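You operate a simulated robot arm through the tools that you are given. There is no shell and no other tool.

Carry out the task below with a simulated robot arm. There is one attempt and no reset: what you move stays moved.

TASK
Rewind the tape measure and shut it in the second wide drawer.
Fine: press its button; it goes on the bed side of the partition; fingers clear as it shuts; harm nothing.

The check looks at the end state, three seconds after you hand in, the way a careful person would. Anything else that was tipped, shoved, dropped, spilled or broken makes it a failure.

THE ROBOT
A 6-joint arm with a fingered hand, fixed in place. Base frame: the origin is on the floor under the middle of its stand, x ahead of it, y to its left, z up. Readings come in mm, degrees, newtons and seconds.
It reaches about 1346 mm from its shoulder. Its first joint turns from -149.0 to 149.0 degrees. Payload 3.5 kg.
The tool frame sits at the grasp point between the pads (the TCP): z along the fingers, y along the line on which they close. The tips reach 26 mm beyond it. The gripper opens to 132 mm; its body begins 73 mm behind the TCP. The gripper is a hand of 4 fingers: y runs from the thumb to the fingers, the wrist lies at [0, 0, -234] in the tool frame, and closing takes about 1.5 s.
Orientation is told as [roll, pitch, yaw] about the base's x, y, z axes, in that order, counted from this pose: with the fingers straight down and closing along the base's y, the tool's x points along the base's -x, its y along +y and its z along -z.

THE INTERFACE
- The arm moves only by the tool arm_command. Its argument "commands" is a list of rows, each a list of 7 numbers: the shift along the base's x, y, z in cm, then the turn, a rotation vector about the base's x, y, z in degrees, then the gripper command, from -1 (fully open) to 1 (shut), values between in proportion. In form: [[x, y, z, ax, ay, az, jaw], ...]. A call has 1 to 20 rows; each row shifts and turns the commanded pose from where the row before left it. A row lasts 0.2 s, in which the tool goes at most 50 mm and 8.6 degrees; a call with a longer step from one row to the next is refused whole, and so is a gripper value outside its range. Where a pose cannot be reached the arm comes as near as it can. A force on the tool above 40 N (or 10 N above the force at the start of the call, whichever is more), or a blocked arm, ends the call early, and 0.2 s more pass. Each finger travels about 72 mm/s and halts on what it meets, pressing with about 23 N; the grip force reading is that of the motor and also rises with nothing between the fingers. The clock runs only during rows and for 0.2 s after the last one: add rows that do not move to give the fingers time. The reply holds the time, the measured pose of the TCP, the force on the tool along the base axes, the opening and the grip force, in the units named above and with some noise, with the torque about the TCP (base axes, N m) and any sound that the robot's microphone picked up, and new pictures: "views" is both (left out), scene, wrist or none.
- Cameras (640 x 400 px; columns grow to the right, rows downward): "scene" is fixed at [48.7, -500.3, 1407.4]; the picture's right is [-0.79, -0.62, 0.00], its down [-0.48, 0.61, -0.63] and it looks along [0.39, -0.49, -0.78] (base axes); focal length 372 px, centre (320, 200). "wrist" rides on the gripper at [68, 2, -97] in the tool frame; the picture's right is [-0.03, 1.00, 0.00], its down [-0.82, -0.02, -0.58] and it looks along [-0.58, -0.01, 0.82] (tool axes); focal length 270 px, centre (320, 200). There is no depth. A picture from a camera that has moved, and an enlarged one, comes with that camera's place and axes in the base frame and with its lens.
- raise_lower(by): slides the trunk up (or, below 0, down) by that many mm; the arm rides with it, the base frame stays. It gives what a move gives, with no picture.
- preshape(shape): the hand has 4 fingers and takes this shape, open, in about a second: jaw (thumb against the fingers, like two jaws); tri (thumb and two fingers); tip (a fingertip pinch); poke (one finger out to press); point (the index stretched); flat (the hand flat); cup (the hand cupped); fist (a fist). The gripper value then closes the fingers along that shape, each until it touches; the sizes above hold for jaw. It gives what a move gives, with no picture.
- inspect(camera, box): a new picture of the part [left, top, right, bottom] of that camera's present view, enlarged. It takes no simulated time.
- close_job(): hands the job in; it is judged then, once.

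Places have to be worked out from the pictures, the camera data and where the tool is seen. Open the gripper and draw the arm clear of the work before you hand the job in, unless the task says otherwise.

The tools are called after "Emit:" as name(argument=value, ...) on one line, values as JSON. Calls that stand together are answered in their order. arm_command: Moves the arm, as the interface text tells. Its arguments: {"type":"object","properties":{"commands":{"type":"array","items":{"type":"array","items":{"type":"number"}}},"views":{"type":"string","enum":["both","scene","wrist","none"]}},"required":["commands"]} The other tools are called the same way: raise_lower (by) moves the trunk up or down; preshape (shape) gives the hand a shape; inspect (camera, box) takes an enlarged picture of a part of a camera's view; close_job () hands the job in.

At the start:

```text
t: 0.0
position: [372.4, -599.3, 1052.9]
tcp_rot: [0.0, -0.1, 0.0]
contact_force: [0.7, 0.7, 0.9]
wrist_torque: [-0.03, -0.03, -0.02]
opening: 131.9
grasp_force: 0.1
shape: jaw
trunk travel left (down, up): [-951.0, 19.0]
```

scene: 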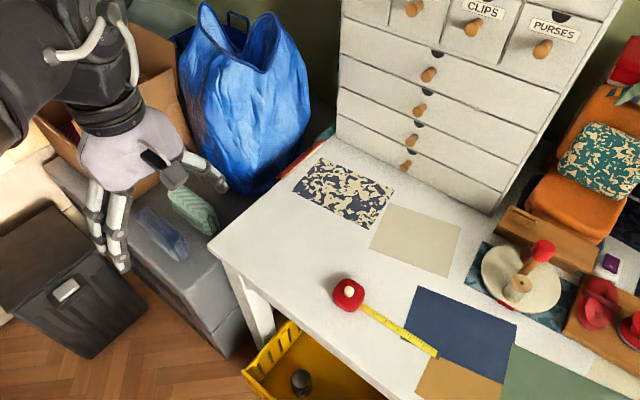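
wrist: 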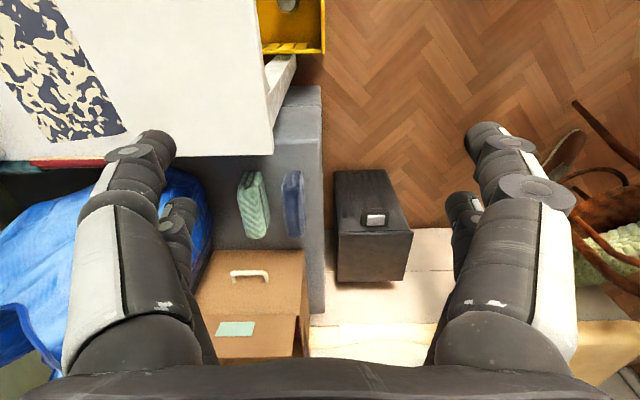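

The scene shows a red tape measure with its yellow blade drawn out on a white table, and a white chest with small label drawers on top and four wide drawers below. I enlarge these parts before I move anything.

Emit:
inspect(camera="scene", box=[320, 0, 640, 200])

Emit:
inspect(camera="scene", box=[300, 250, 460, 370])

Emit:
inspect(camera="scene", box=[460, 180, 640, 400])

```text
2.00 times, centred on (480, 100) of scene
camera zoom: at [48.7, -500.3, 1407.4], right [-0.79, -0.62, 0.0], down [-0.48, 0.61, -0.63], along [0.39, -0.49, -0.78], focal length 744 px, centre (0, 400)
```

zoom: 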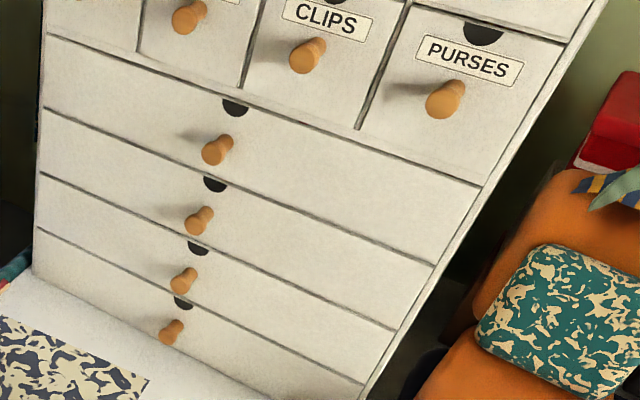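

```text
3.33 times, centred on (380, 310) of scene
camera zoom: at [48.7, -500.3, 1407.4], right [-0.79, -0.62, 0.0], down [-0.48, 0.61, -0.63], along [0.39, -0.49, -0.78], focal length 1240 px, centre (120, -167)
```

zoom: 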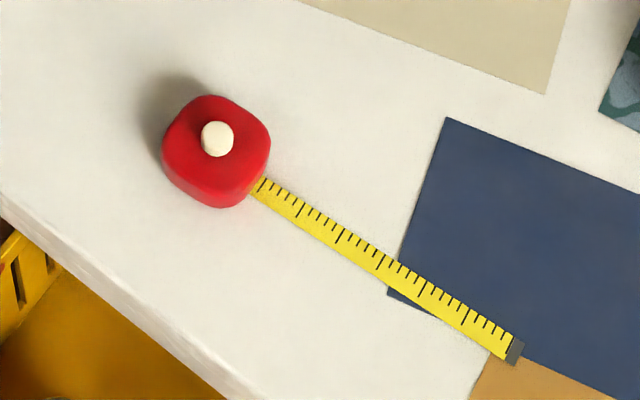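

```text
1.82 times, centred on (550, 290) of scene
camera zoom: at [48.7, -500.3, 1407.4], right [-0.79, -0.62, 0.0], down [-0.48, 0.61, -0.63], along [0.39, -0.49, -0.78], focal length 676 px, centre (-98, 36)
```

zoom: 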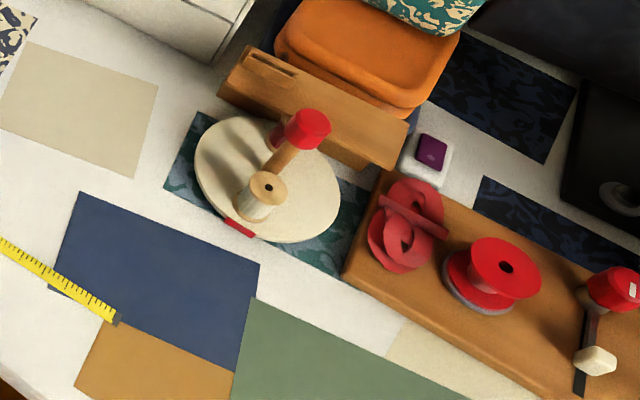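

The table's near corner works out at about (531, -695, 675). The chest's front lies near y≈-1170 and its wide-drawer knobs at z≈994, 908, 822 and 735. I still have to find out where the bed is, so I enlarge the rest of both views.

Emit:
inspect(camera="scene", box=[0, 0, 320, 400])

Emit:
inspect(camera="wrist", box=[160, 140, 640, 400])

Emit:
inspect(camera="scene", box=[500, 0, 640, 200])

Emit:
inspect(camera="scene", box=[120, 0, 340, 120])

```text
1.00 times, centred on (160, 200) of scene (not enlarged: the box is as wide or as high as the picture)
camera zoom: at [48.7, -500.3, 1407.4], right [-0.79, -0.62, 0.0], down [-0.48, 0.61, -0.63], along [0.39, -0.49, -0.78], focal length 372 px, centre (480, 200)
```

zoom: 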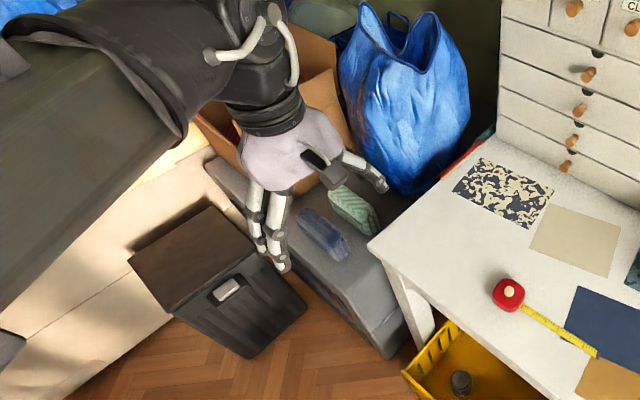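

```text
1.33 times, centred on (400, 270) of wrist
camera zoom: at [302.5, -597.0, 1148.8], right [0.03, 1.0, 0.0], down [0.82, -0.02, 0.58], along [0.58, -0.01, -0.82], focal length 360 px, centre (213, 107)
```

zoom: 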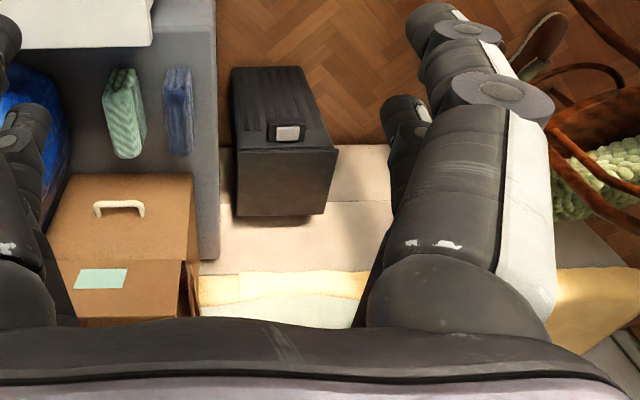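

```text
2.00 times, centred on (570, 100) of scene
camera zoom: at [48.7, -500.3, 1407.4], right [-0.79, -0.62, 0.0], down [-0.48, 0.61, -0.63], along [0.39, -0.49, -0.78], focal length 744 px, centre (-180, 400)
```

zoom: 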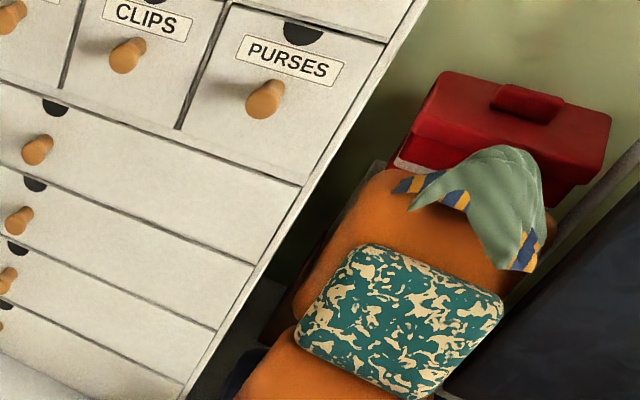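

```text
2.91 times, centred on (230, 60) of scene
camera zoom: at [48.7, -500.3, 1407.4], right [-0.79, -0.62, 0.0], down [-0.48, 0.61, -0.63], along [0.39, -0.49, -0.78], focal length 1082 px, centre (582, 607)
```

zoom: 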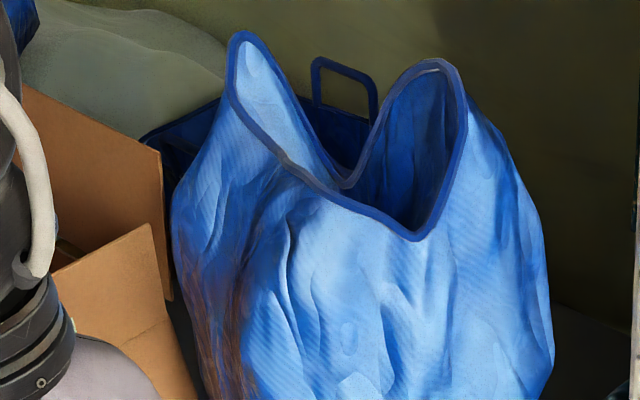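

The beige and yellow surface ahead at +x could be a bed, but I can't be sure from here. I tilt the hand up slowly in free space so the wrist camera can see the far part of the room.

Emit:
arm_command(commands=[[0, 0, 1, 0, -8, 0, -1], [0, 0, 1, 0, -8, 0, -1], [0, 0, 1, 0, -8, 0, -1], [0, 0, 1, 0, -8, 0, -1], [0, 0, 1, 0, -8, 0, -1], [0, 0, 0, 0, 0, 0, -1]], views="both")

```text
t: 1.4
position: [370.9, -599.9, 1106.6]
tcp_rot: [0.0, -40.0, 0.1]
contact_force: [-0.5, 0.9, -0.2]
wrist_torque: [0.01, 0.0, -0.01]
opening: 131.6
grasp_force: 0.0
shape: jaw
out of reach, approached as far as the arm can: row 1, 4, 5
trunk travel left (down, up): [-951.0, 19.0]
camera wrist: at [256.1, -596.9, 1136.8], right [0.02, 1.0, 0.02], down [0.25, -0.02, 0.97], along [0.97, -0.01, -0.25], focal length 270 px, centre (320, 200)
```

scene: 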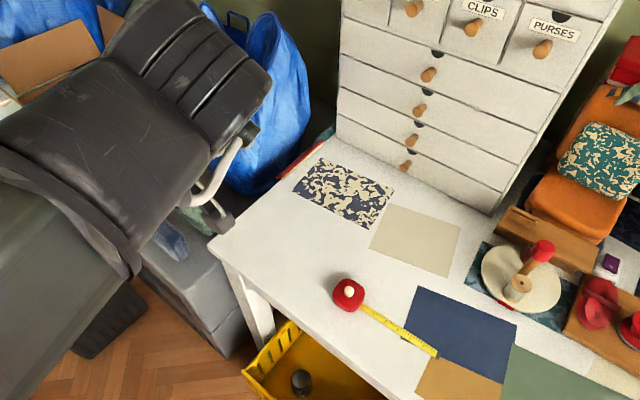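
wrist: 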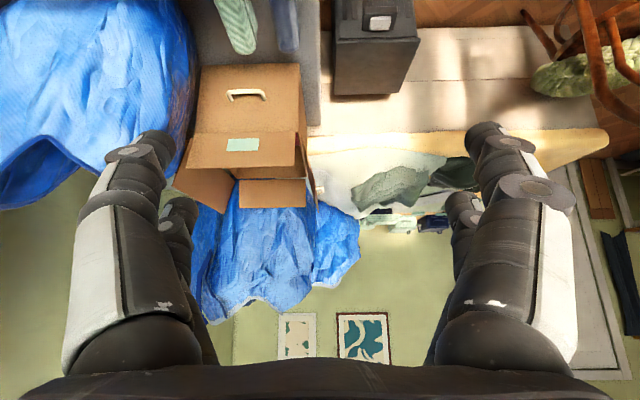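

Upside down, this view shows the far wall with two pictures and a long pale thing with a yellow edge and rumpled green cloth. I enlarge that to tell whether it is the bed.

Emit:
inspect(camera="wrist", box=[300, 20, 500, 240])

Emit:
inspect(camera="wrist", box=[500, 0, 640, 200])

Emit:
inspect(camera="wrist", box=[180, 160, 480, 380])

```text
1.82 times, centred on (400, 130) of wrist
camera zoom: at [256.1, -596.9, 1136.8], right [0.02, 1.0, 0.02], down [0.25, -0.02, 0.97], along [0.97, -0.01, -0.25], focal length 491 px, centre (174, 327)
```

zoom: 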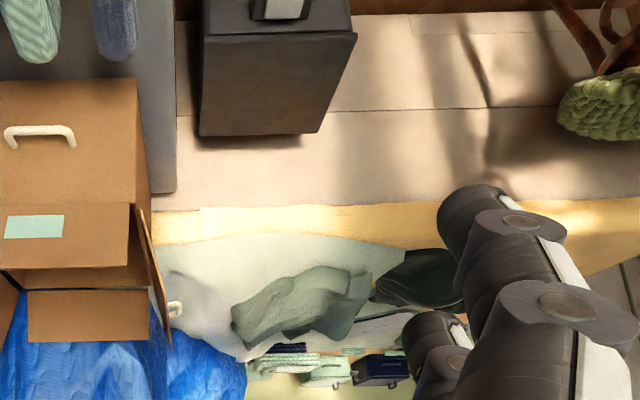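

```text
2.00 times, centred on (570, 100) of wrist
camera zoom: at [256.1, -596.9, 1136.8], right [0.02, 1.0, 0.02], down [0.25, -0.02, 0.97], along [0.97, -0.01, -0.25], focal length 541 px, centre (-180, 400)
```

zoom: 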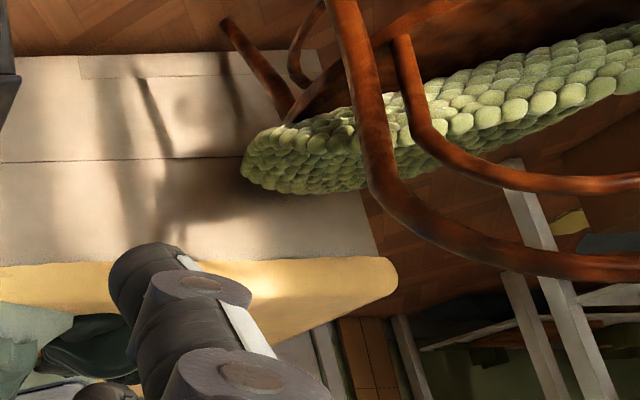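

```text
1.82 times, centred on (330, 270) of wrist
camera zoom: at [256.1, -596.9, 1136.8], right [0.02, 1.0, 0.02], down [0.25, -0.02, 0.97], along [0.97, -0.01, -0.25], focal length 491 px, centre (302, 73)
```

zoom: 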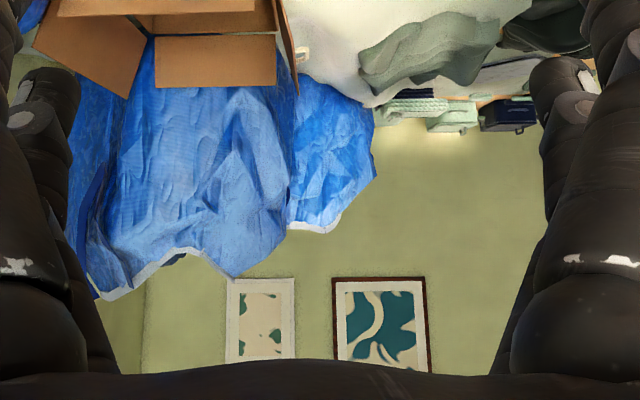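

The pale thing at +x looks like a bed: a spread hangs down its side, with a mattress edge, white sheet and rumpled blanket on top. To rule out another bed elsewhere and see the chest face on, I yaw the hand towards -y.

Emit:
arm_command(commands=[[0, 0, 0, 0, 0, -8, -1], [0, 0, 0, 0, 0, -8, -1], [0, 0, 0, 0, 0, -8, -1], [0, 0, 0, 0, 0, -8, -1], [0, 0, 0, 0, 0, -8, -1], [0, 0, 0, 0, 0, -8, -1], [0, 0, 0, 0, 0, -8, -1], [0, 0, 0, 0, 0, -8, -1], [0, 0, 0, 0, 0, -8, -1], [0, 0, 0, 0, 0, -8, -1], [0, 0, 0, 0, 0, -8, -1], [0, 0, 0, 0, 0, 0, -1]], views="both")

```text
t: 4.0
position: [372.9, -599.8, 1107.2]
tcp_rot: [0.1, -40.1, -88.0]
contact_force: [-1.0, -1.0, 0.2]
wrist_torque: [-0.04, 0.0, -0.02]
opening: 131.9
grasp_force: 0.0
shape: jaw
trunk travel left (down, up): [-951.0, 19.0]
camera wrist: at [369.1, -484.5, 1137.0], right [1.0, 0.01, 0.02], down [-0.01, -0.25, 0.97], along [0.02, -0.97, -0.25], focal length 270 px, centre (320, 200)
```

scene: 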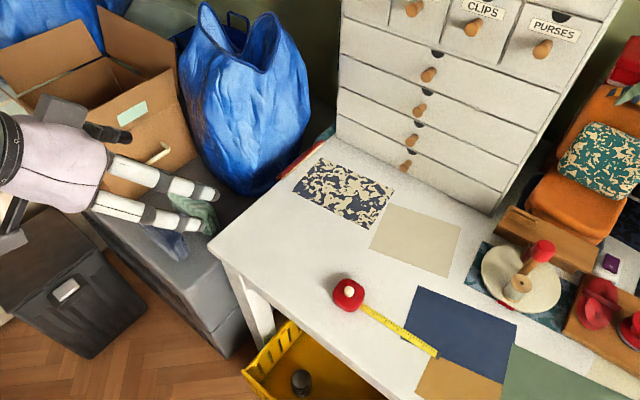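
wrist: 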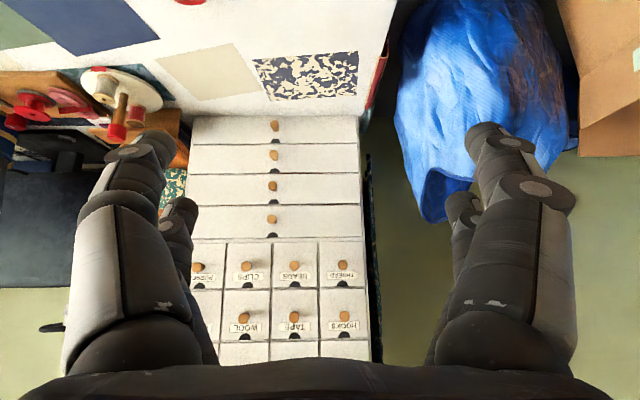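

The chest is seen face on: four wide drawers, with small labelled ones above. I yaw further to see the -x end of the room.

Emit:
arm_command(commands=[[0, 0, 0, 0, 0, -8, -1], [0, 0, 0, 0, 0, -8, -1], [0, 0, 0, 0, 0, -8, -1], [0, 0, 0, 0, 0, -8, -1], [0, 0, 0, 0, 0, -8, -1], [0, 0, 0, 0, 0, -8, -1], [0, 0, 0, 0, 0, -8, -1], [0, 0, 0, 0, 0, -8, -1], [0, 0, 0, 0, 0, 0, -1]], views="wrist")

```text
t: 6.0
position: [369.9, -598.2, 1106.8]
tcp_rot: [0.0, -40.1, -152.1]
contact_force: [0.3, -0.4, 0.2]
wrist_torque: [-0.02, 0.01, 0.01]
opening: 131.9
grasp_force: 0.1
shape: jaw
trunk travel left (down, up): [-951.0, 19.0]
camera wrist: at [472.5, -547.0, 1137.0], right [0.45, -0.89, 0.02], down [-0.23, -0.1, 0.97], along [-0.86, -0.44, -0.25], focal length 270 px, centre (320, 200)
```

wrist: 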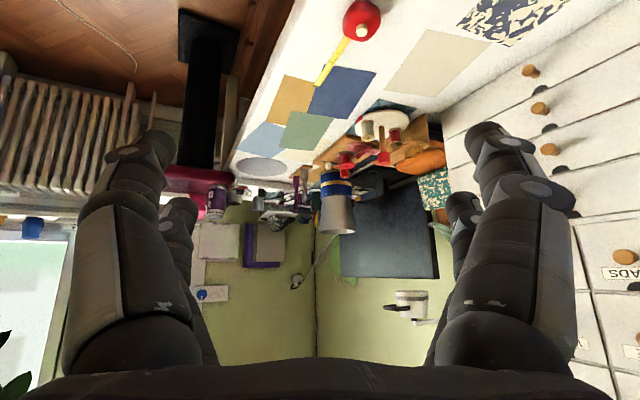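

No bed at the -x end: only a wall corner, a radiator and the robot's post. So the bed is at +x and the tape goes on the partition's +x side. Next I return the hand to fingers-down and hover above the tape at about (211, -796) for a closer look.

Emit:
arm_command(commands=[[-1.2, -1.5, -0.8, 0, 0, 7.8, -1], [-1.2, -1.5, -0.8, 0, 0, 7.8, -1], [-1.2, -1.5, -0.8, 0, 0, 7.8, -1], [-1.2, -1.5, -0.8, 0, 0, 7.8, -1], [-1.2, -1.5, -0.8, 0, 0, 7.8, -1], [-1.2, -1.5, -0.8, 0, 0, 7.8, -1], [-1.2, -1.5, -0.8, 0, 0, 7.8, -1], [-1.2, -1.5, -0.8, 0, 0, 7.5, -1], [-1.2, -1.5, -0.8, 8, 0, 0, -1], [-1.2, -1.5, -0.8, 8, 0, 0, -1], [-1.2, -1.5, -0.8, 8, 0, 0, -1], [-1.2, -1.5, -0.8, 8, 0, 0, -1], [-1.2, -1.5, -0.8, 8, 0, 0, -1], [0, 0, 0, 0, 0, 0, -1]], views="both")

```text
t: 9.0
position: [218.1, -794.0, 1052.4]
tcp_rot: [0.1, 0.0, -89.9]
contact_force: [-0.3, -0.3, -0.4]
wrist_torque: [-0.02, 0.03, -0.03]
opening: 131.9
grasp_force: 0.0
shape: jaw
out of reach, approached as far as the arm can: row 1, 2, 3, 4, 5, 6, 7, 8, 9, 10, 11, 13
trunk travel left (down, up): [-951.0, 19.0]
camera wrist: at [218.7, -725.1, 1149.1], right [1.0, -0.02, 0.0], down [-0.02, -0.82, 0.58], along [-0.01, -0.58, -0.82], focal length 270 px, centre (320, 200)
```

scene: 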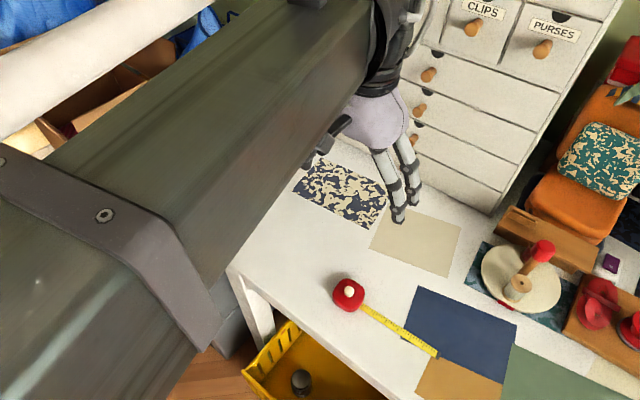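
wrist: 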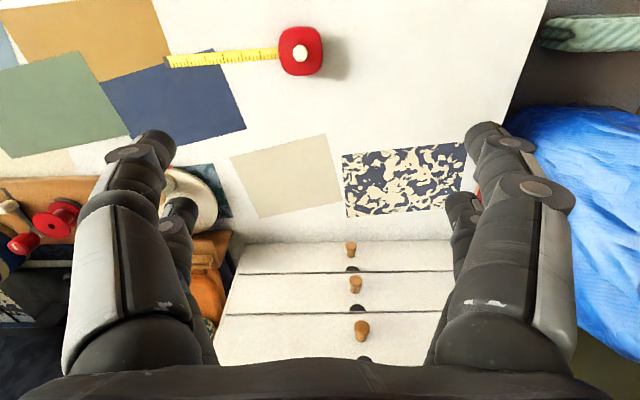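

The hand stops at z≈1052 at this trunk height, so lower reaches need the trunk to come down. The button works out at roughly (194, -772, 745) by triangulation. I lower the trunk 120 mm, which leaves the tips well above the tape.

Emit:
raise_lower(by=-120)

```text
t: 10.5
position: [217.3, -794.2, 932.3]
tcp_rot: [0.1, 0.0, -89.9]
contact_force: [0.8, -0.3, 0.4]
wrist_torque: [0.0, -0.01, -0.01]
opening: 132.0
grasp_force: 0.1
shape: jaw
trunk travel left (down, up): [-831.0, 139.0]
```

The TCP is now at z=932, clear of everything. I set the poke shape here in the air and look at where the pressing finger ends up.

Emit:
preshape(shape="poke")

Emit:
arm_command(commands=[[0, 0, 0, 0, 0, 0, -1]], views="both")

```text
t: 11.4
position: [217.7, -793.7, 932.6]
tcp_rot: [0.1, 0.0, -89.9]
contact_force: [0.3, -1.0, -0.2]
wrist_torque: [-0.02, 0.0, 0.01]
opening: 0.0
grasp_force: 0.1
shape: poke
trunk travel left (down, up): [-831.0, 139.0]
```

```text
t: 11.8
position: [218.5, -795.0, 931.9]
tcp_rot: [0.0, 0.0, -89.9]
contact_force: [-0.2, -1.2, -0.1]
wrist_torque: [0.0, 0.02, -0.03]
opening: 0.0
grasp_force: 0.0
shape: poke
trunk travel left (down, up): [-831.0, 139.0]
camera wrist: at [219.0, -725.3, 1028.8], right [1.0, -0.02, 0.0], down [-0.02, -0.82, 0.58], along [-0.01, -0.58, -0.82], focal length 270 px, centre (320, 200)
```

scene: 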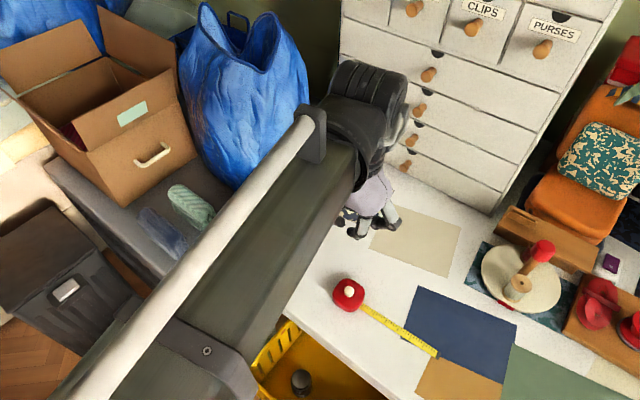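
wrist: 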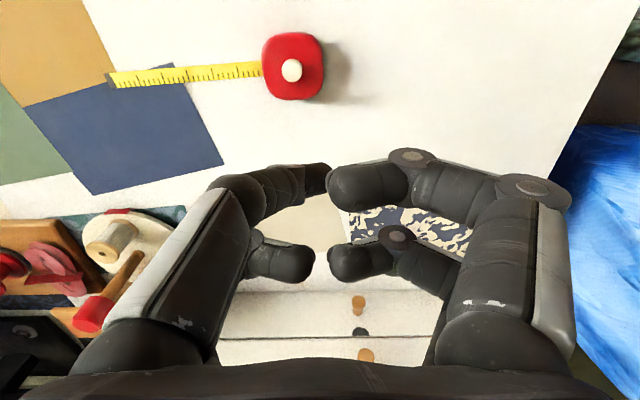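

All the digits look curled in this shape, so I enlarge the hand to see which fingertip presses and where it is.

Emit:
inspect(camera="wrist", box=[180, 130, 480, 320])

Emit:
inspect(camera="scene", box=[300, 140, 460, 260])

Emit:
inspect(camera="wrist", box=[90, 10, 370, 130])

```text
2.11 times, centred on (330, 225) of wrist
camera zoom: at [219.0, -725.3, 1028.8], right [1.0, -0.02, 0.0], down [-0.02, -0.82, 0.58], along [-0.01, -0.58, -0.82], focal length 569 px, centre (299, 147)
```

zoom: 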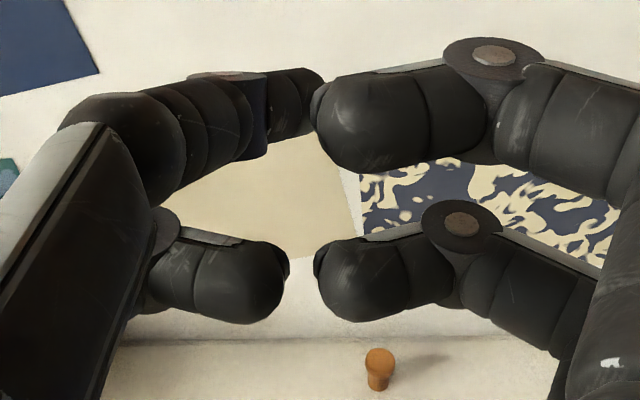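

```text
3.33 times, centred on (380, 200) of scene
camera zoom: at [48.7, -500.3, 1407.4], right [-0.79, -0.62, 0.0], down [-0.48, 0.61, -0.63], along [0.39, -0.49, -0.78], focal length 1240 px, centre (120, 200)
```

zoom: 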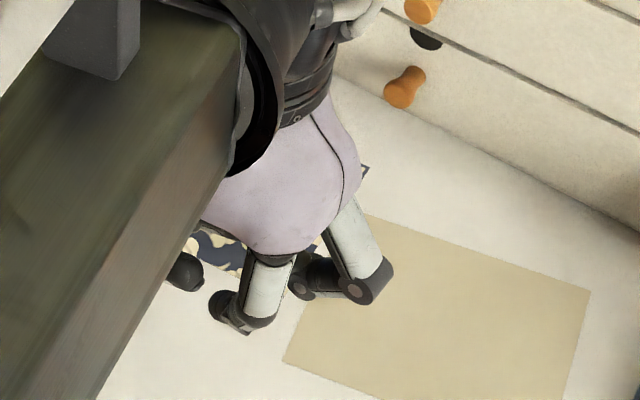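

```text
2.29 times, centred on (230, 70) of wrist
camera zoom: at [219.0, -725.3, 1028.8], right [1.0, -0.02, 0.0], down [-0.02, -0.82, 0.58], along [-0.01, -0.58, -0.82], focal length 618 px, centre (526, 497)
```

zoom: 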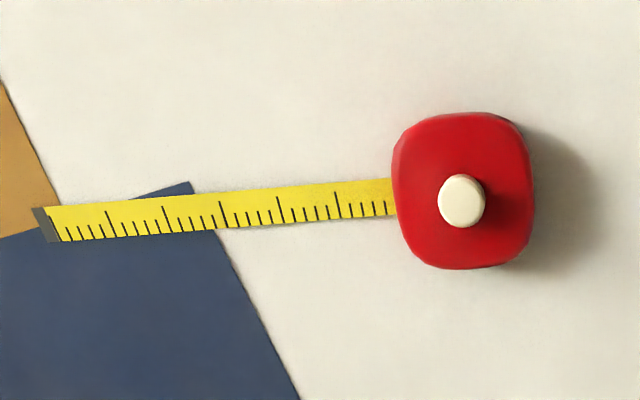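

In poke, the front-left finger seems to reach only about TCP depth beside the curled ones, which makes an unclear tip. I try the point shape, where the index should stick out straight.

Emit:
preshape(shape="point")

Emit:
arm_command(commands=[[0, 0, 0, 0, 0, 0, -1]], views="both")

```text
t: 12.7
position: [218.1, -794.1, 931.3]
tcp_rot: [0.1, 0.1, -89.9]
contact_force: [0.3, 0.1, -1.3]
wrist_torque: [0.03, -0.02, 0.02]
opening: 0.0
grasp_force: 0.1
shape: point
trunk travel left (down, up): [-831.0, 139.0]
```

```text
t: 13.1
position: [218.4, -793.6, 931.7]
tcp_rot: [0.1, 0.0, -89.9]
contact_force: [-0.5, -0.3, 0.0]
wrist_torque: [0.01, -0.01, -0.01]
opening: 0.0
grasp_force: 0.1
shape: point
trunk travel left (down, up): [-831.0, 139.0]
camera wrist: at [219.0, -725.3, 1028.8], right [1.0, -0.02, 0.0], down [-0.02, -0.82, 0.58], along [-0.01, -0.58, -0.82], focal length 270 px, centre (320, 200)
```

scene: 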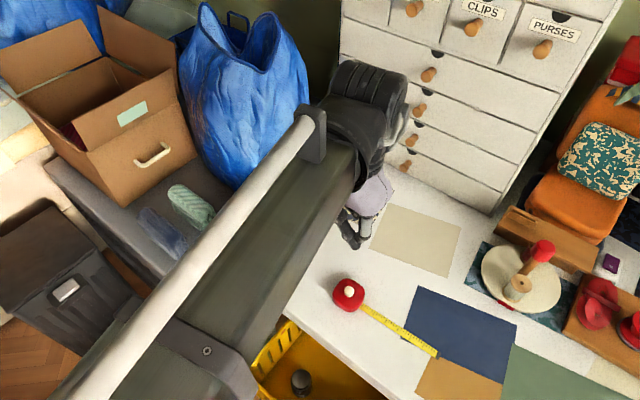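
wrist: 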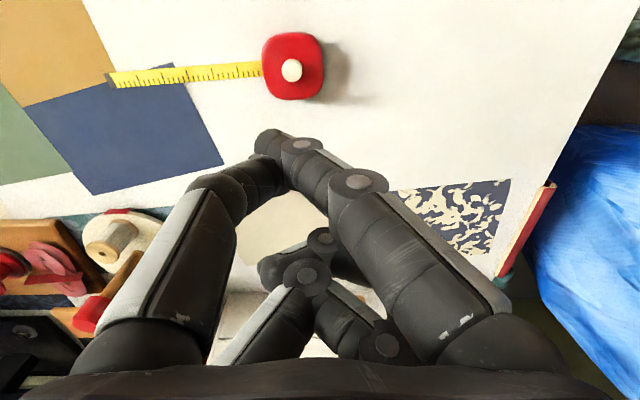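

In point, the index bends inward and sits beside the thumb, so it is no cleaner than poke. I go back to poke and enlarge both views, so I can triangulate where its fingertip really is.

Emit:
preshape(shape="poke")

Emit:
arm_command(commands=[[-1.5, 4, 0, 0, 0, 0, -1], [-1.5, 4, 0, 0, 0, 0, -1], [0, 0, 0, 0, 0, 0, -1]], views="both")

Emit:
inspect(camera="scene", box=[290, 180, 410, 270])

Emit:
inspect(camera="wrist", box=[240, 140, 400, 260])

```text
t: 14.0
position: [218.2, -792.9, 933.0]
tcp_rot: [0.0, -0.1, -89.9]
contact_force: [-0.9, -0.2, -0.5]
wrist_torque: [0.0, -0.04, -0.02]
opening: 0.5
grasp_force: 0.0
shape: poke
trunk travel left (down, up): [-831.0, 139.0]
```

```text
t: 14.8
position: [187.2, -715.9, 931.8]
tcp_rot: [0.1, 0.0, -89.9]
contact_force: [-0.4, -0.9, -1.4]
wrist_torque: [0.0, 0.01, 0.01]
opening: 0.1
grasp_force: 0.2
shape: poke
trunk travel left (down, up): [-831.0, 139.0]
camera wrist: at [188.2, -646.2, 1028.8], right [1.0, -0.02, 0.0], down [-0.02, -0.82, 0.58], along [-0.01, -0.58, -0.82], focal length 270 px, centre (320, 200)
```

scene: 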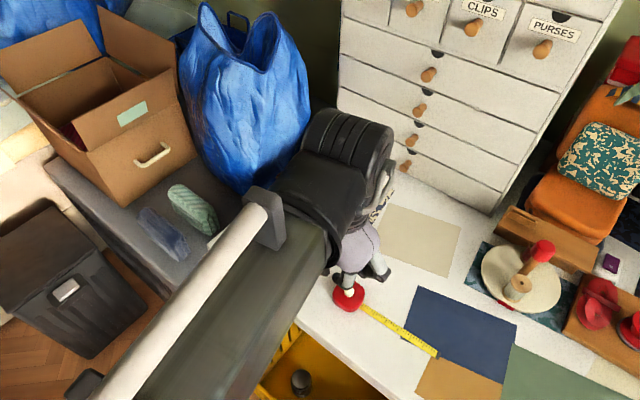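
wrist: 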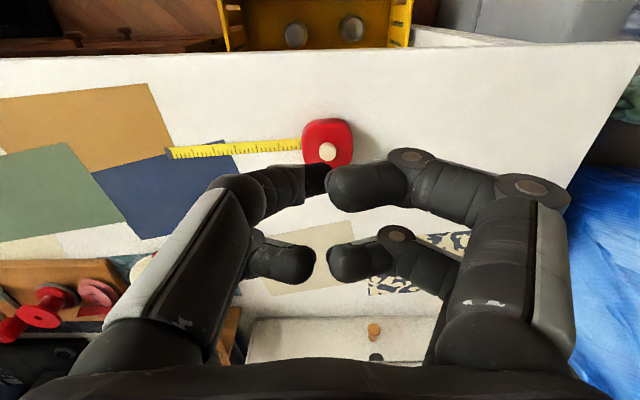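

```text
4.44 times, centred on (350, 225) of scene
camera zoom: at [48.7, -500.3, 1407.4], right [-0.79, -0.62, 0.0], down [-0.48, 0.61, -0.63], along [0.39, -0.49, -0.78], focal length 1653 px, centre (187, 89)
```

zoom: 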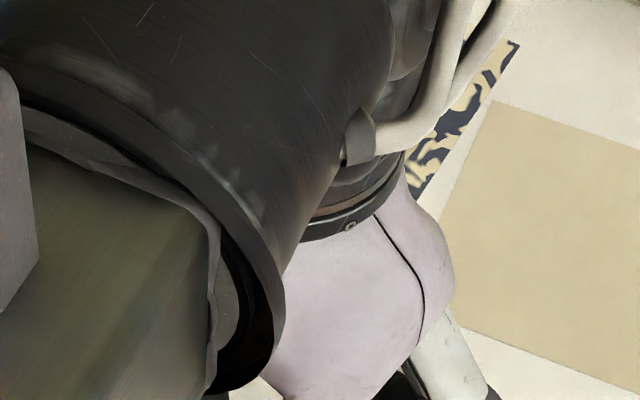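

```text
3.33 times, centred on (320, 200) of wrist
camera zoom: at [188.2, -646.2, 1028.8], right [1.0, -0.02, 0.0], down [-0.02, -0.82, 0.58], along [-0.01, -0.58, -0.82], focal length 901 px, centre (320, 200)
```

zoom: 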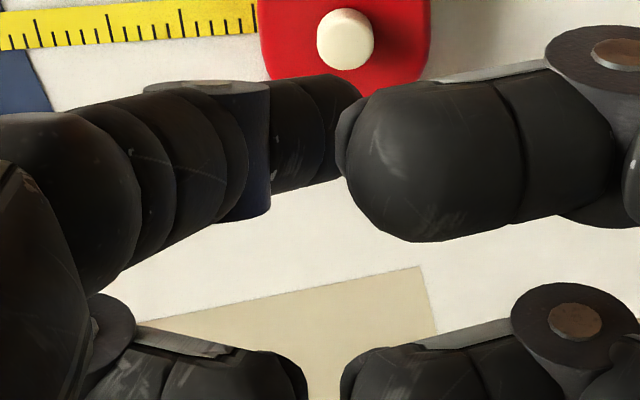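

The two wrist views agree: the button is at about (194, -769, 764), the table top at z≈736, and the poke tip sits near the tool axis about 26 mm beyond the TCP. I move the tip over the button and lower the trunk to hover about 50 mm above it.

Emit:
arm_command(commands=[[0.3, -2.5, 0, 0, 0, 0, -1], [0.3, -2.6, 0, 0, 0, 0, -1], [0, 0, 0, 0, 0, 0, -1]], views="none")

Emit:
raise_lower(by=-90)

Emit:
arm_command(commands=[[0, 0, 0, 0, 0, 0, -1]], views="both")

Emit:
inspect(camera="wrist", box=[240, 100, 400, 220])

```text
t: 15.6
position: [192.8, -765.5, 932.0]
tcp_rot: [0.1, 0.0, -89.9]
contact_force: [0.0, 0.0, 1.2]
wrist_torque: [-0.03, -0.01, 0.01]
opening: 0.0
grasp_force: 0.0
shape: poke
trunk travel left (down, up): [-831.0, 139.0]
```

```text
t: 16.9
position: [191.6, -766.6, 842.2]
tcp_rot: [0.1, 0.1, -90.0]
contact_force: [0.3, 0.0, 0.4]
wrist_torque: [-0.01, -0.06, -0.02]
opening: 0.0
grasp_force: 0.2
shape: poke
trunk travel left (down, up): [-741.0, 229.0]
```

```text
t: 17.2
position: [191.8, -765.0, 841.2]
tcp_rot: [0.1, 0.0, -89.9]
contact_force: [-1.0, 0.3, 0.2]
wrist_torque: [0.04, 0.01, 0.0]
opening: 0.0
grasp_force: 0.0
shape: poke
trunk travel left (down, up): [-741.0, 229.0]
camera wrist: at [192.5, -696.7, 938.9], right [1.0, -0.02, 0.0], down [-0.02, -0.82, 0.58], along [-0.01, -0.58, -0.82], focal length 270 px, centre (320, 200)
```

scene: 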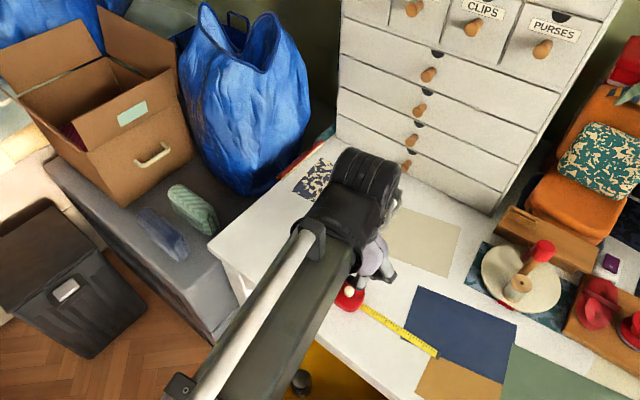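
wrist: 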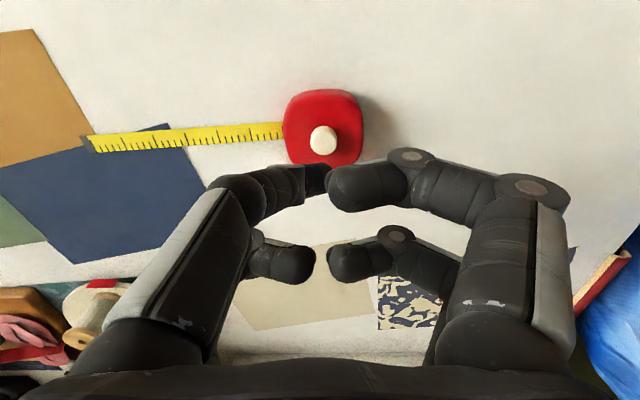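

```text
3.33 times, centred on (320, 160) of wrist
camera zoom: at [192.5, -696.7, 938.9], right [1.0, -0.02, 0.0], down [-0.02, -0.82, 0.58], along [-0.01, -0.58, -0.82], focal length 901 px, centre (320, 333)
```

zoom: 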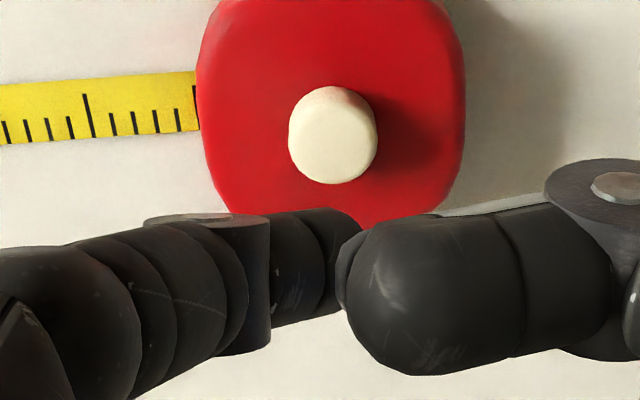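

The button stays consistent at about (194, -770, 768) and the tip should be just above it. I descend 32 mm to a close hover and check the alignment.

Emit:
arm_command(commands=[[0.1, -0.1, -1.6, 0, 0, 0, -1], [0.0, -0.1, -1.6, 0, 0, 0, -1], [0, 0, 0, 0, 0, 0, -1]], views="both")

Emit:
inspect(camera="wrist", box=[240, 100, 400, 220])

Emit:
inspect(camera="scene", box=[300, 210, 440, 350])

```text
t: 18.1
position: [190.7, -766.2, 842.0]
tcp_rot: [0.1, 0.0, -89.9]
contact_force: [-0.7, 0.2, 0.9]
wrist_torque: [0.0, 0.04, -0.03]
opening: 0.0
grasp_force: 0.0
shape: poke
out of reach, approached as far as the arm can: row 1, 2
trunk travel left (down, up): [-741.0, 229.0]
camera wrist: at [192.5, -696.7, 938.8], right [1.0, -0.02, 0.0], down [-0.02, -0.82, 0.58], along [-0.01, -0.58, -0.82], focal length 270 px, centre (320, 200)
```

scene: 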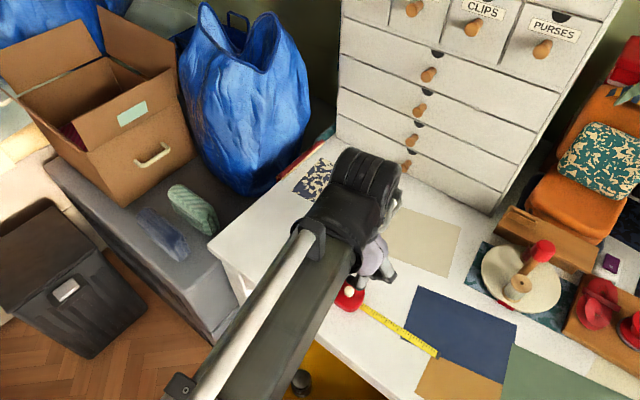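
wrist: 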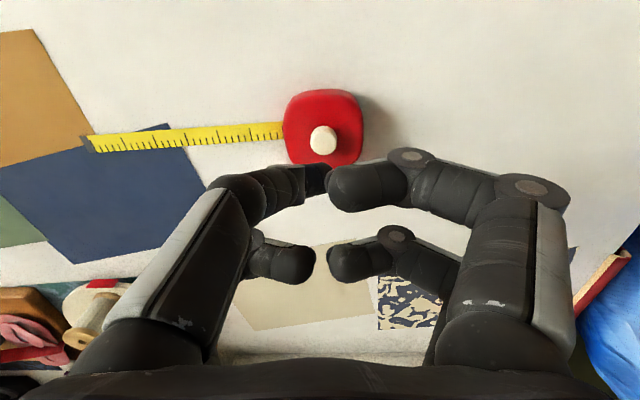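

```text
3.33 times, centred on (320, 160) of wrist
camera zoom: at [192.5, -696.7, 938.8], right [1.0, -0.02, 0.0], down [-0.02, -0.82, 0.58], along [-0.01, -0.58, -0.82], focal length 901 px, centre (320, 333)
```

zoom: 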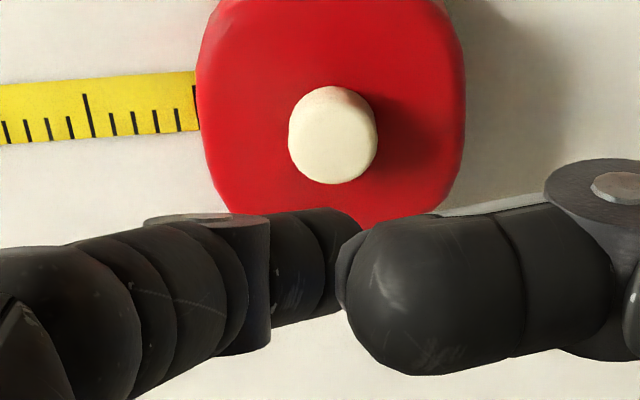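

```text
2.86 times, centred on (370, 280) of scene
camera zoom: at [48.7, -500.3, 1407.4], right [-0.79, -0.62, 0.0], down [-0.48, 0.61, -0.63], along [0.39, -0.49, -0.78], focal length 1063 px, centre (177, -29)
```

zoom: 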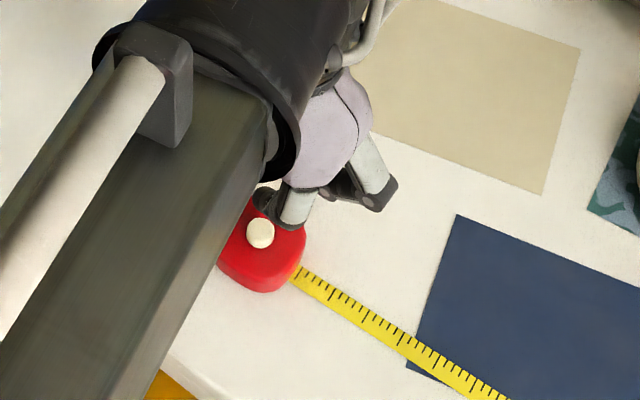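

The arm is at the bottom of its range for this trunk height, so nothing moved. I raise the arm 100 mm and then lower the trunk 100 mm, which gives the arm room for fine downward moves.

Emit:
arm_command(commands=[[0, 0, 2.5, 0, 0, 0, -1], [0, 0, 2.5, 0, 0, 0, -1], [0, 0, 2.5, 0, 0, 0, -1], [0, 0, 2.5, 0, 0, 0, -1], [0, 0, 0, 0, 0, 0, -1]], views="none")

```text
t: 19.2
position: [190.9, -765.4, 841.8]
tcp_rot: [0.1, -0.1, -89.8]
contact_force: [0.4, 0.7, 0.5]
wrist_torque: [0.01, 0.02, 0.01]
opening: 0.0
grasp_force: 0.0
shape: poke
out of reach, approached as far as the arm can: row 1, 2, 3, 4
trunk travel left (down, up): [-741.0, 229.0]
```

Neither up nor down is possible with the fingers vertical, so this arm moves in a plane and height comes only from the trunk: the wrist stays at a fixed height and z_TCP = z_wrist − 234·cos(tilt). I therefore descend with the trunk, 35 mm now.

Emit:
raise_lower(by=-35)

Emit:
arm_command(commands=[[0, 0, 0, 0, 0, 0, -1]], views="both")

Emit:
inspect(camera="wrist", box=[240, 100, 400, 220])

Emit:
inspect(camera="scene", box=[320, 250, 420, 330])

```text
t: 20.0
position: [192.2, -765.6, 806.9]
tcp_rot: [0.1, 0.0, -89.9]
contact_force: [-0.6, 0.3, -0.6]
wrist_torque: [0.01, -0.01, 0.01]
opening: 0.1
grasp_force: 0.0
shape: poke
trunk travel left (down, up): [-706.0, 264.0]
```

```text
t: 20.4
position: [191.6, -764.9, 806.4]
tcp_rot: [0.1, 0.0, -89.9]
contact_force: [0.6, -1.2, -0.7]
wrist_torque: [-0.02, 0.02, -0.03]
opening: 0.1
grasp_force: 0.0
shape: poke
trunk travel left (down, up): [-706.0, 264.0]
camera wrist: at [192.5, -696.7, 903.9], right [1.0, -0.02, 0.0], down [-0.02, -0.82, 0.58], along [-0.01, -0.58, -0.82], focal length 270 px, centre (320, 200)
```

scene: 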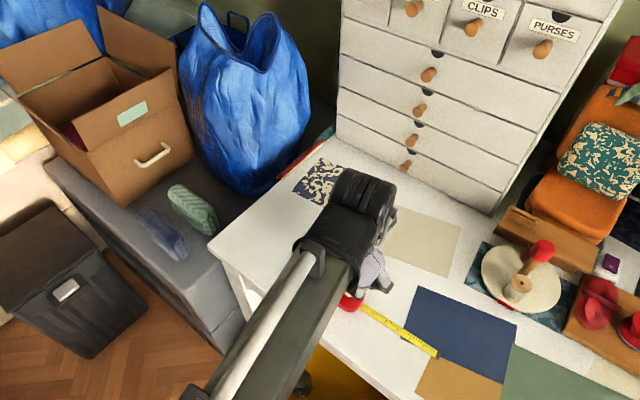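
wrist: 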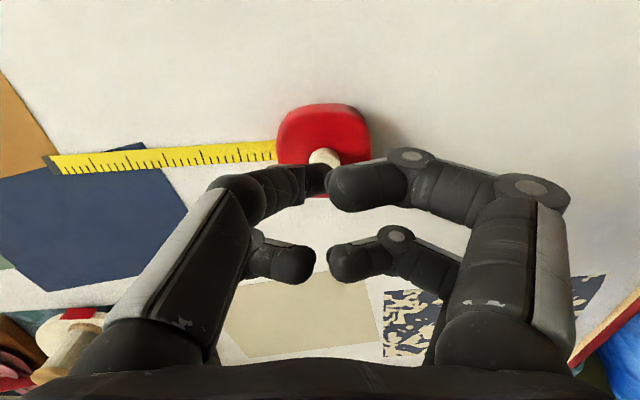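

```text
3.33 times, centred on (320, 160) of wrist
camera zoom: at [192.5, -696.7, 903.9], right [1.0, -0.02, 0.0], down [-0.02, -0.82, 0.58], along [-0.01, -0.58, -0.82], focal length 901 px, centre (320, 333)
```

zoom: 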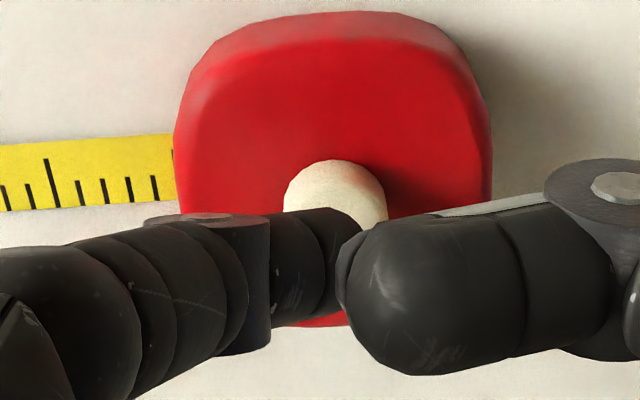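

```text
5.00 times, centred on (370, 290) of scene
camera zoom: at [48.7, -500.3, 1407.4], right [-0.79, -0.62, 0.0], down [-0.48, 0.61, -0.63], along [0.39, -0.49, -0.78], focal length 1860 px, centre (70, -250)
```

zoom: 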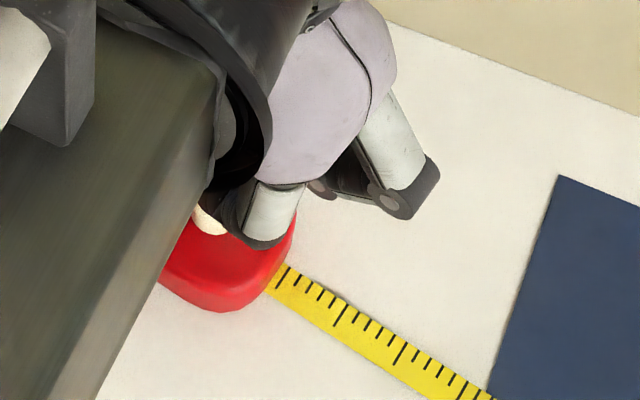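

The fingertip covers the button's centre line and the button is converging towards it in the wrist view. I lower in small steps, watching the force.

Emit:
raise_lower(by=-8)

Emit:
raise_lower(by=-3)

Emit:
inspect(camera="wrist", box=[240, 100, 400, 220])

```text
t: 21.0
position: [191.6, -765.4, 799.8]
tcp_rot: [0.1, 0.0, -89.8]
contact_force: [-0.7, -0.1, 0.6]
wrist_torque: [-0.01, 0.03, 0.02]
opening: 0.2
grasp_force: 0.0
shape: poke
trunk travel left (down, up): [-698.0, 272.0]
```

```text
t: 21.5
position: [191.2, -766.3, 796.5]
tcp_rot: [0.2, 0.0, -89.9]
contact_force: [-0.7, 0.3, 1.3]
wrist_torque: [-0.03, 0.02, -0.03]
opening: 0.1
grasp_force: 0.1
shape: poke
trunk travel left (down, up): [-695.0, 275.0]
heard: click
```

```text
3.33 times, centred on (320, 160) of wrist
camera zoom: at [192.5, -696.6, 892.9], right [1.0, -0.02, 0.0], down [-0.02, -0.82, 0.58], along [-0.01, -0.58, -0.82], focal length 901 px, centre (320, 333)
```

zoom: 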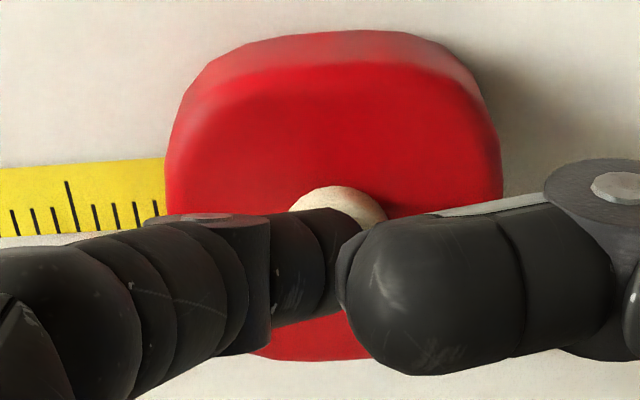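

A click was heard with almost no force, so the button is engaging. I hold still to see whether the blade winds in.

Emit:
arm_command(commands=[[0, 0, 0, 0, 0, 0, -1], [0, 0, 0, 0, 0, 0, -1], [0, 0, 0, 0, 0, 0, -1], [0, 0, 0, 0, 0, 0, -1], [0, 0, 0, 0, 0, 0, -1]], views="both")

```text
t: 22.7
position: [191.4, -765.6, 795.7]
tcp_rot: [0.1, -0.1, -89.9]
contact_force: [-0.4, 0.0, 2.1]
wrist_torque: [0.02, 0.01, 0.0]
opening: 0.2
grasp_force: 0.1
shape: poke
trunk travel left (down, up): [-695.0, 275.0]
camera wrist: at [192.5, -696.6, 892.9], right [1.0, -0.02, 0.0], down [-0.02, -0.82, 0.58], along [-0.01, -0.58, -0.82], focal length 270 px, centre (320, 200)
```

scene: 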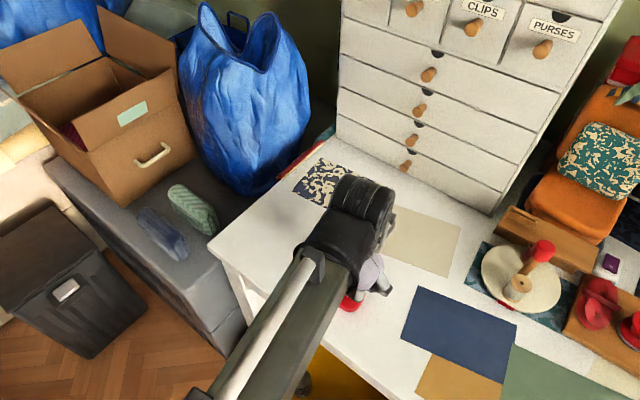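
wrist: 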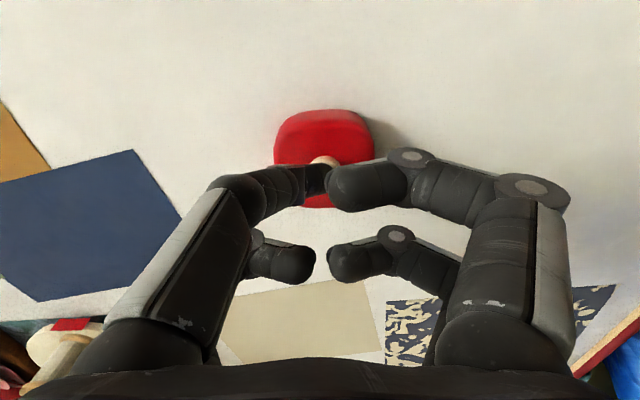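

The blade has wound fully into the case and nothing else moved. I raise the trunk clear, reopen the hand in the jaw shape, and then deal with the drawer.

Emit:
raise_lower(by=110)

Emit:
preshape(shape="tip")

Emit:
arm_command(commands=[[0, 0, 0, 0, 0, 0, -1]], views="both")

Emit:
inspect(camera="scene", box=[300, 240, 440, 350])

```text
t: 24.1
position: [192.0, -766.0, 906.2]
tcp_rot: [0.1, 0.0, -90.0]
contact_force: [-0.2, -0.6, 0.0]
wrist_torque: [0.0, -0.02, 0.02]
opening: 0.0
grasp_force: 0.0
shape: poke
trunk travel left (down, up): [-805.0, 165.0]
```

```text
t: 25.1
position: [191.4, -764.9, 905.8]
tcp_rot: [0.1, 0.0, -90.0]
contact_force: [-0.1, 0.3, 0.1]
wrist_torque: [0.0, 0.01, 0.01]
opening: 132.0
grasp_force: 0.0
shape: tip
trunk travel left (down, up): [-805.0, 165.0]
```

```text
t: 25.4
position: [192.3, -764.8, 905.8]
tcp_rot: [0.1, 0.0, -89.8]
contact_force: [-1.2, -0.7, -0.7]
wrist_torque: [-0.02, 0.02, 0.03]
opening: 132.0
grasp_force: 0.0
shape: tip
trunk travel left (down, up): [-805.0, 165.0]
camera wrist: at [192.5, -696.7, 1002.8], right [1.0, -0.02, 0.0], down [-0.02, -0.82, 0.58], along [-0.01, -0.58, -0.82], focal length 270 px, centre (320, 200)
```

scene: 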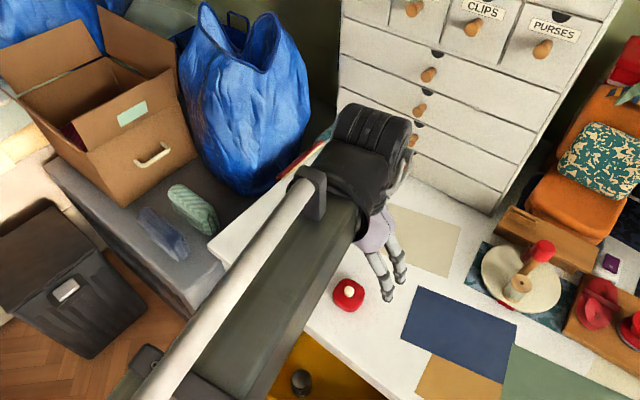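
wrist: 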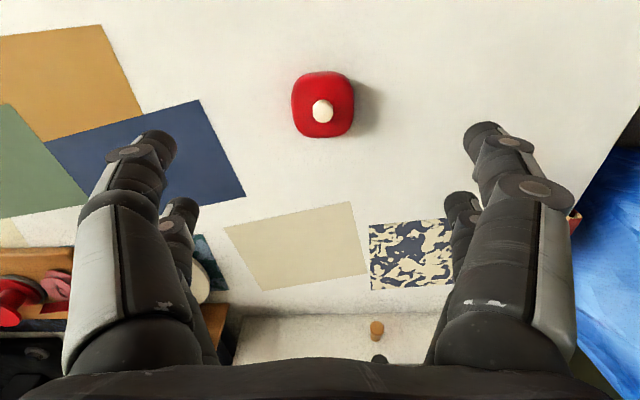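

```text
3.64 times, centred on (370, 295) of scene
camera zoom: at [48.7, -500.3, 1407.4], right [-0.79, -0.62, 0.0], down [-0.48, 0.61, -0.63], along [0.39, -0.49, -0.78], focal length 1352 px, centre (138, -146)
```

zoom: 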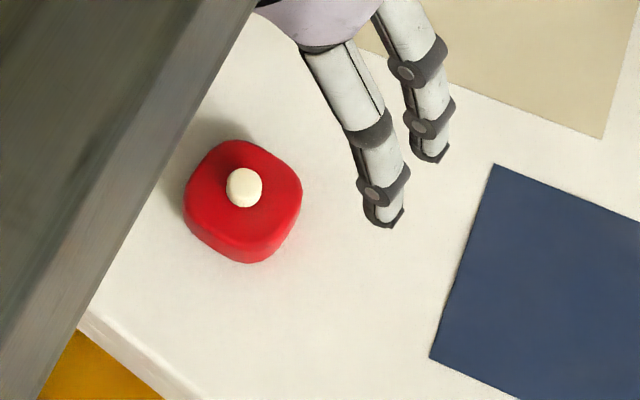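

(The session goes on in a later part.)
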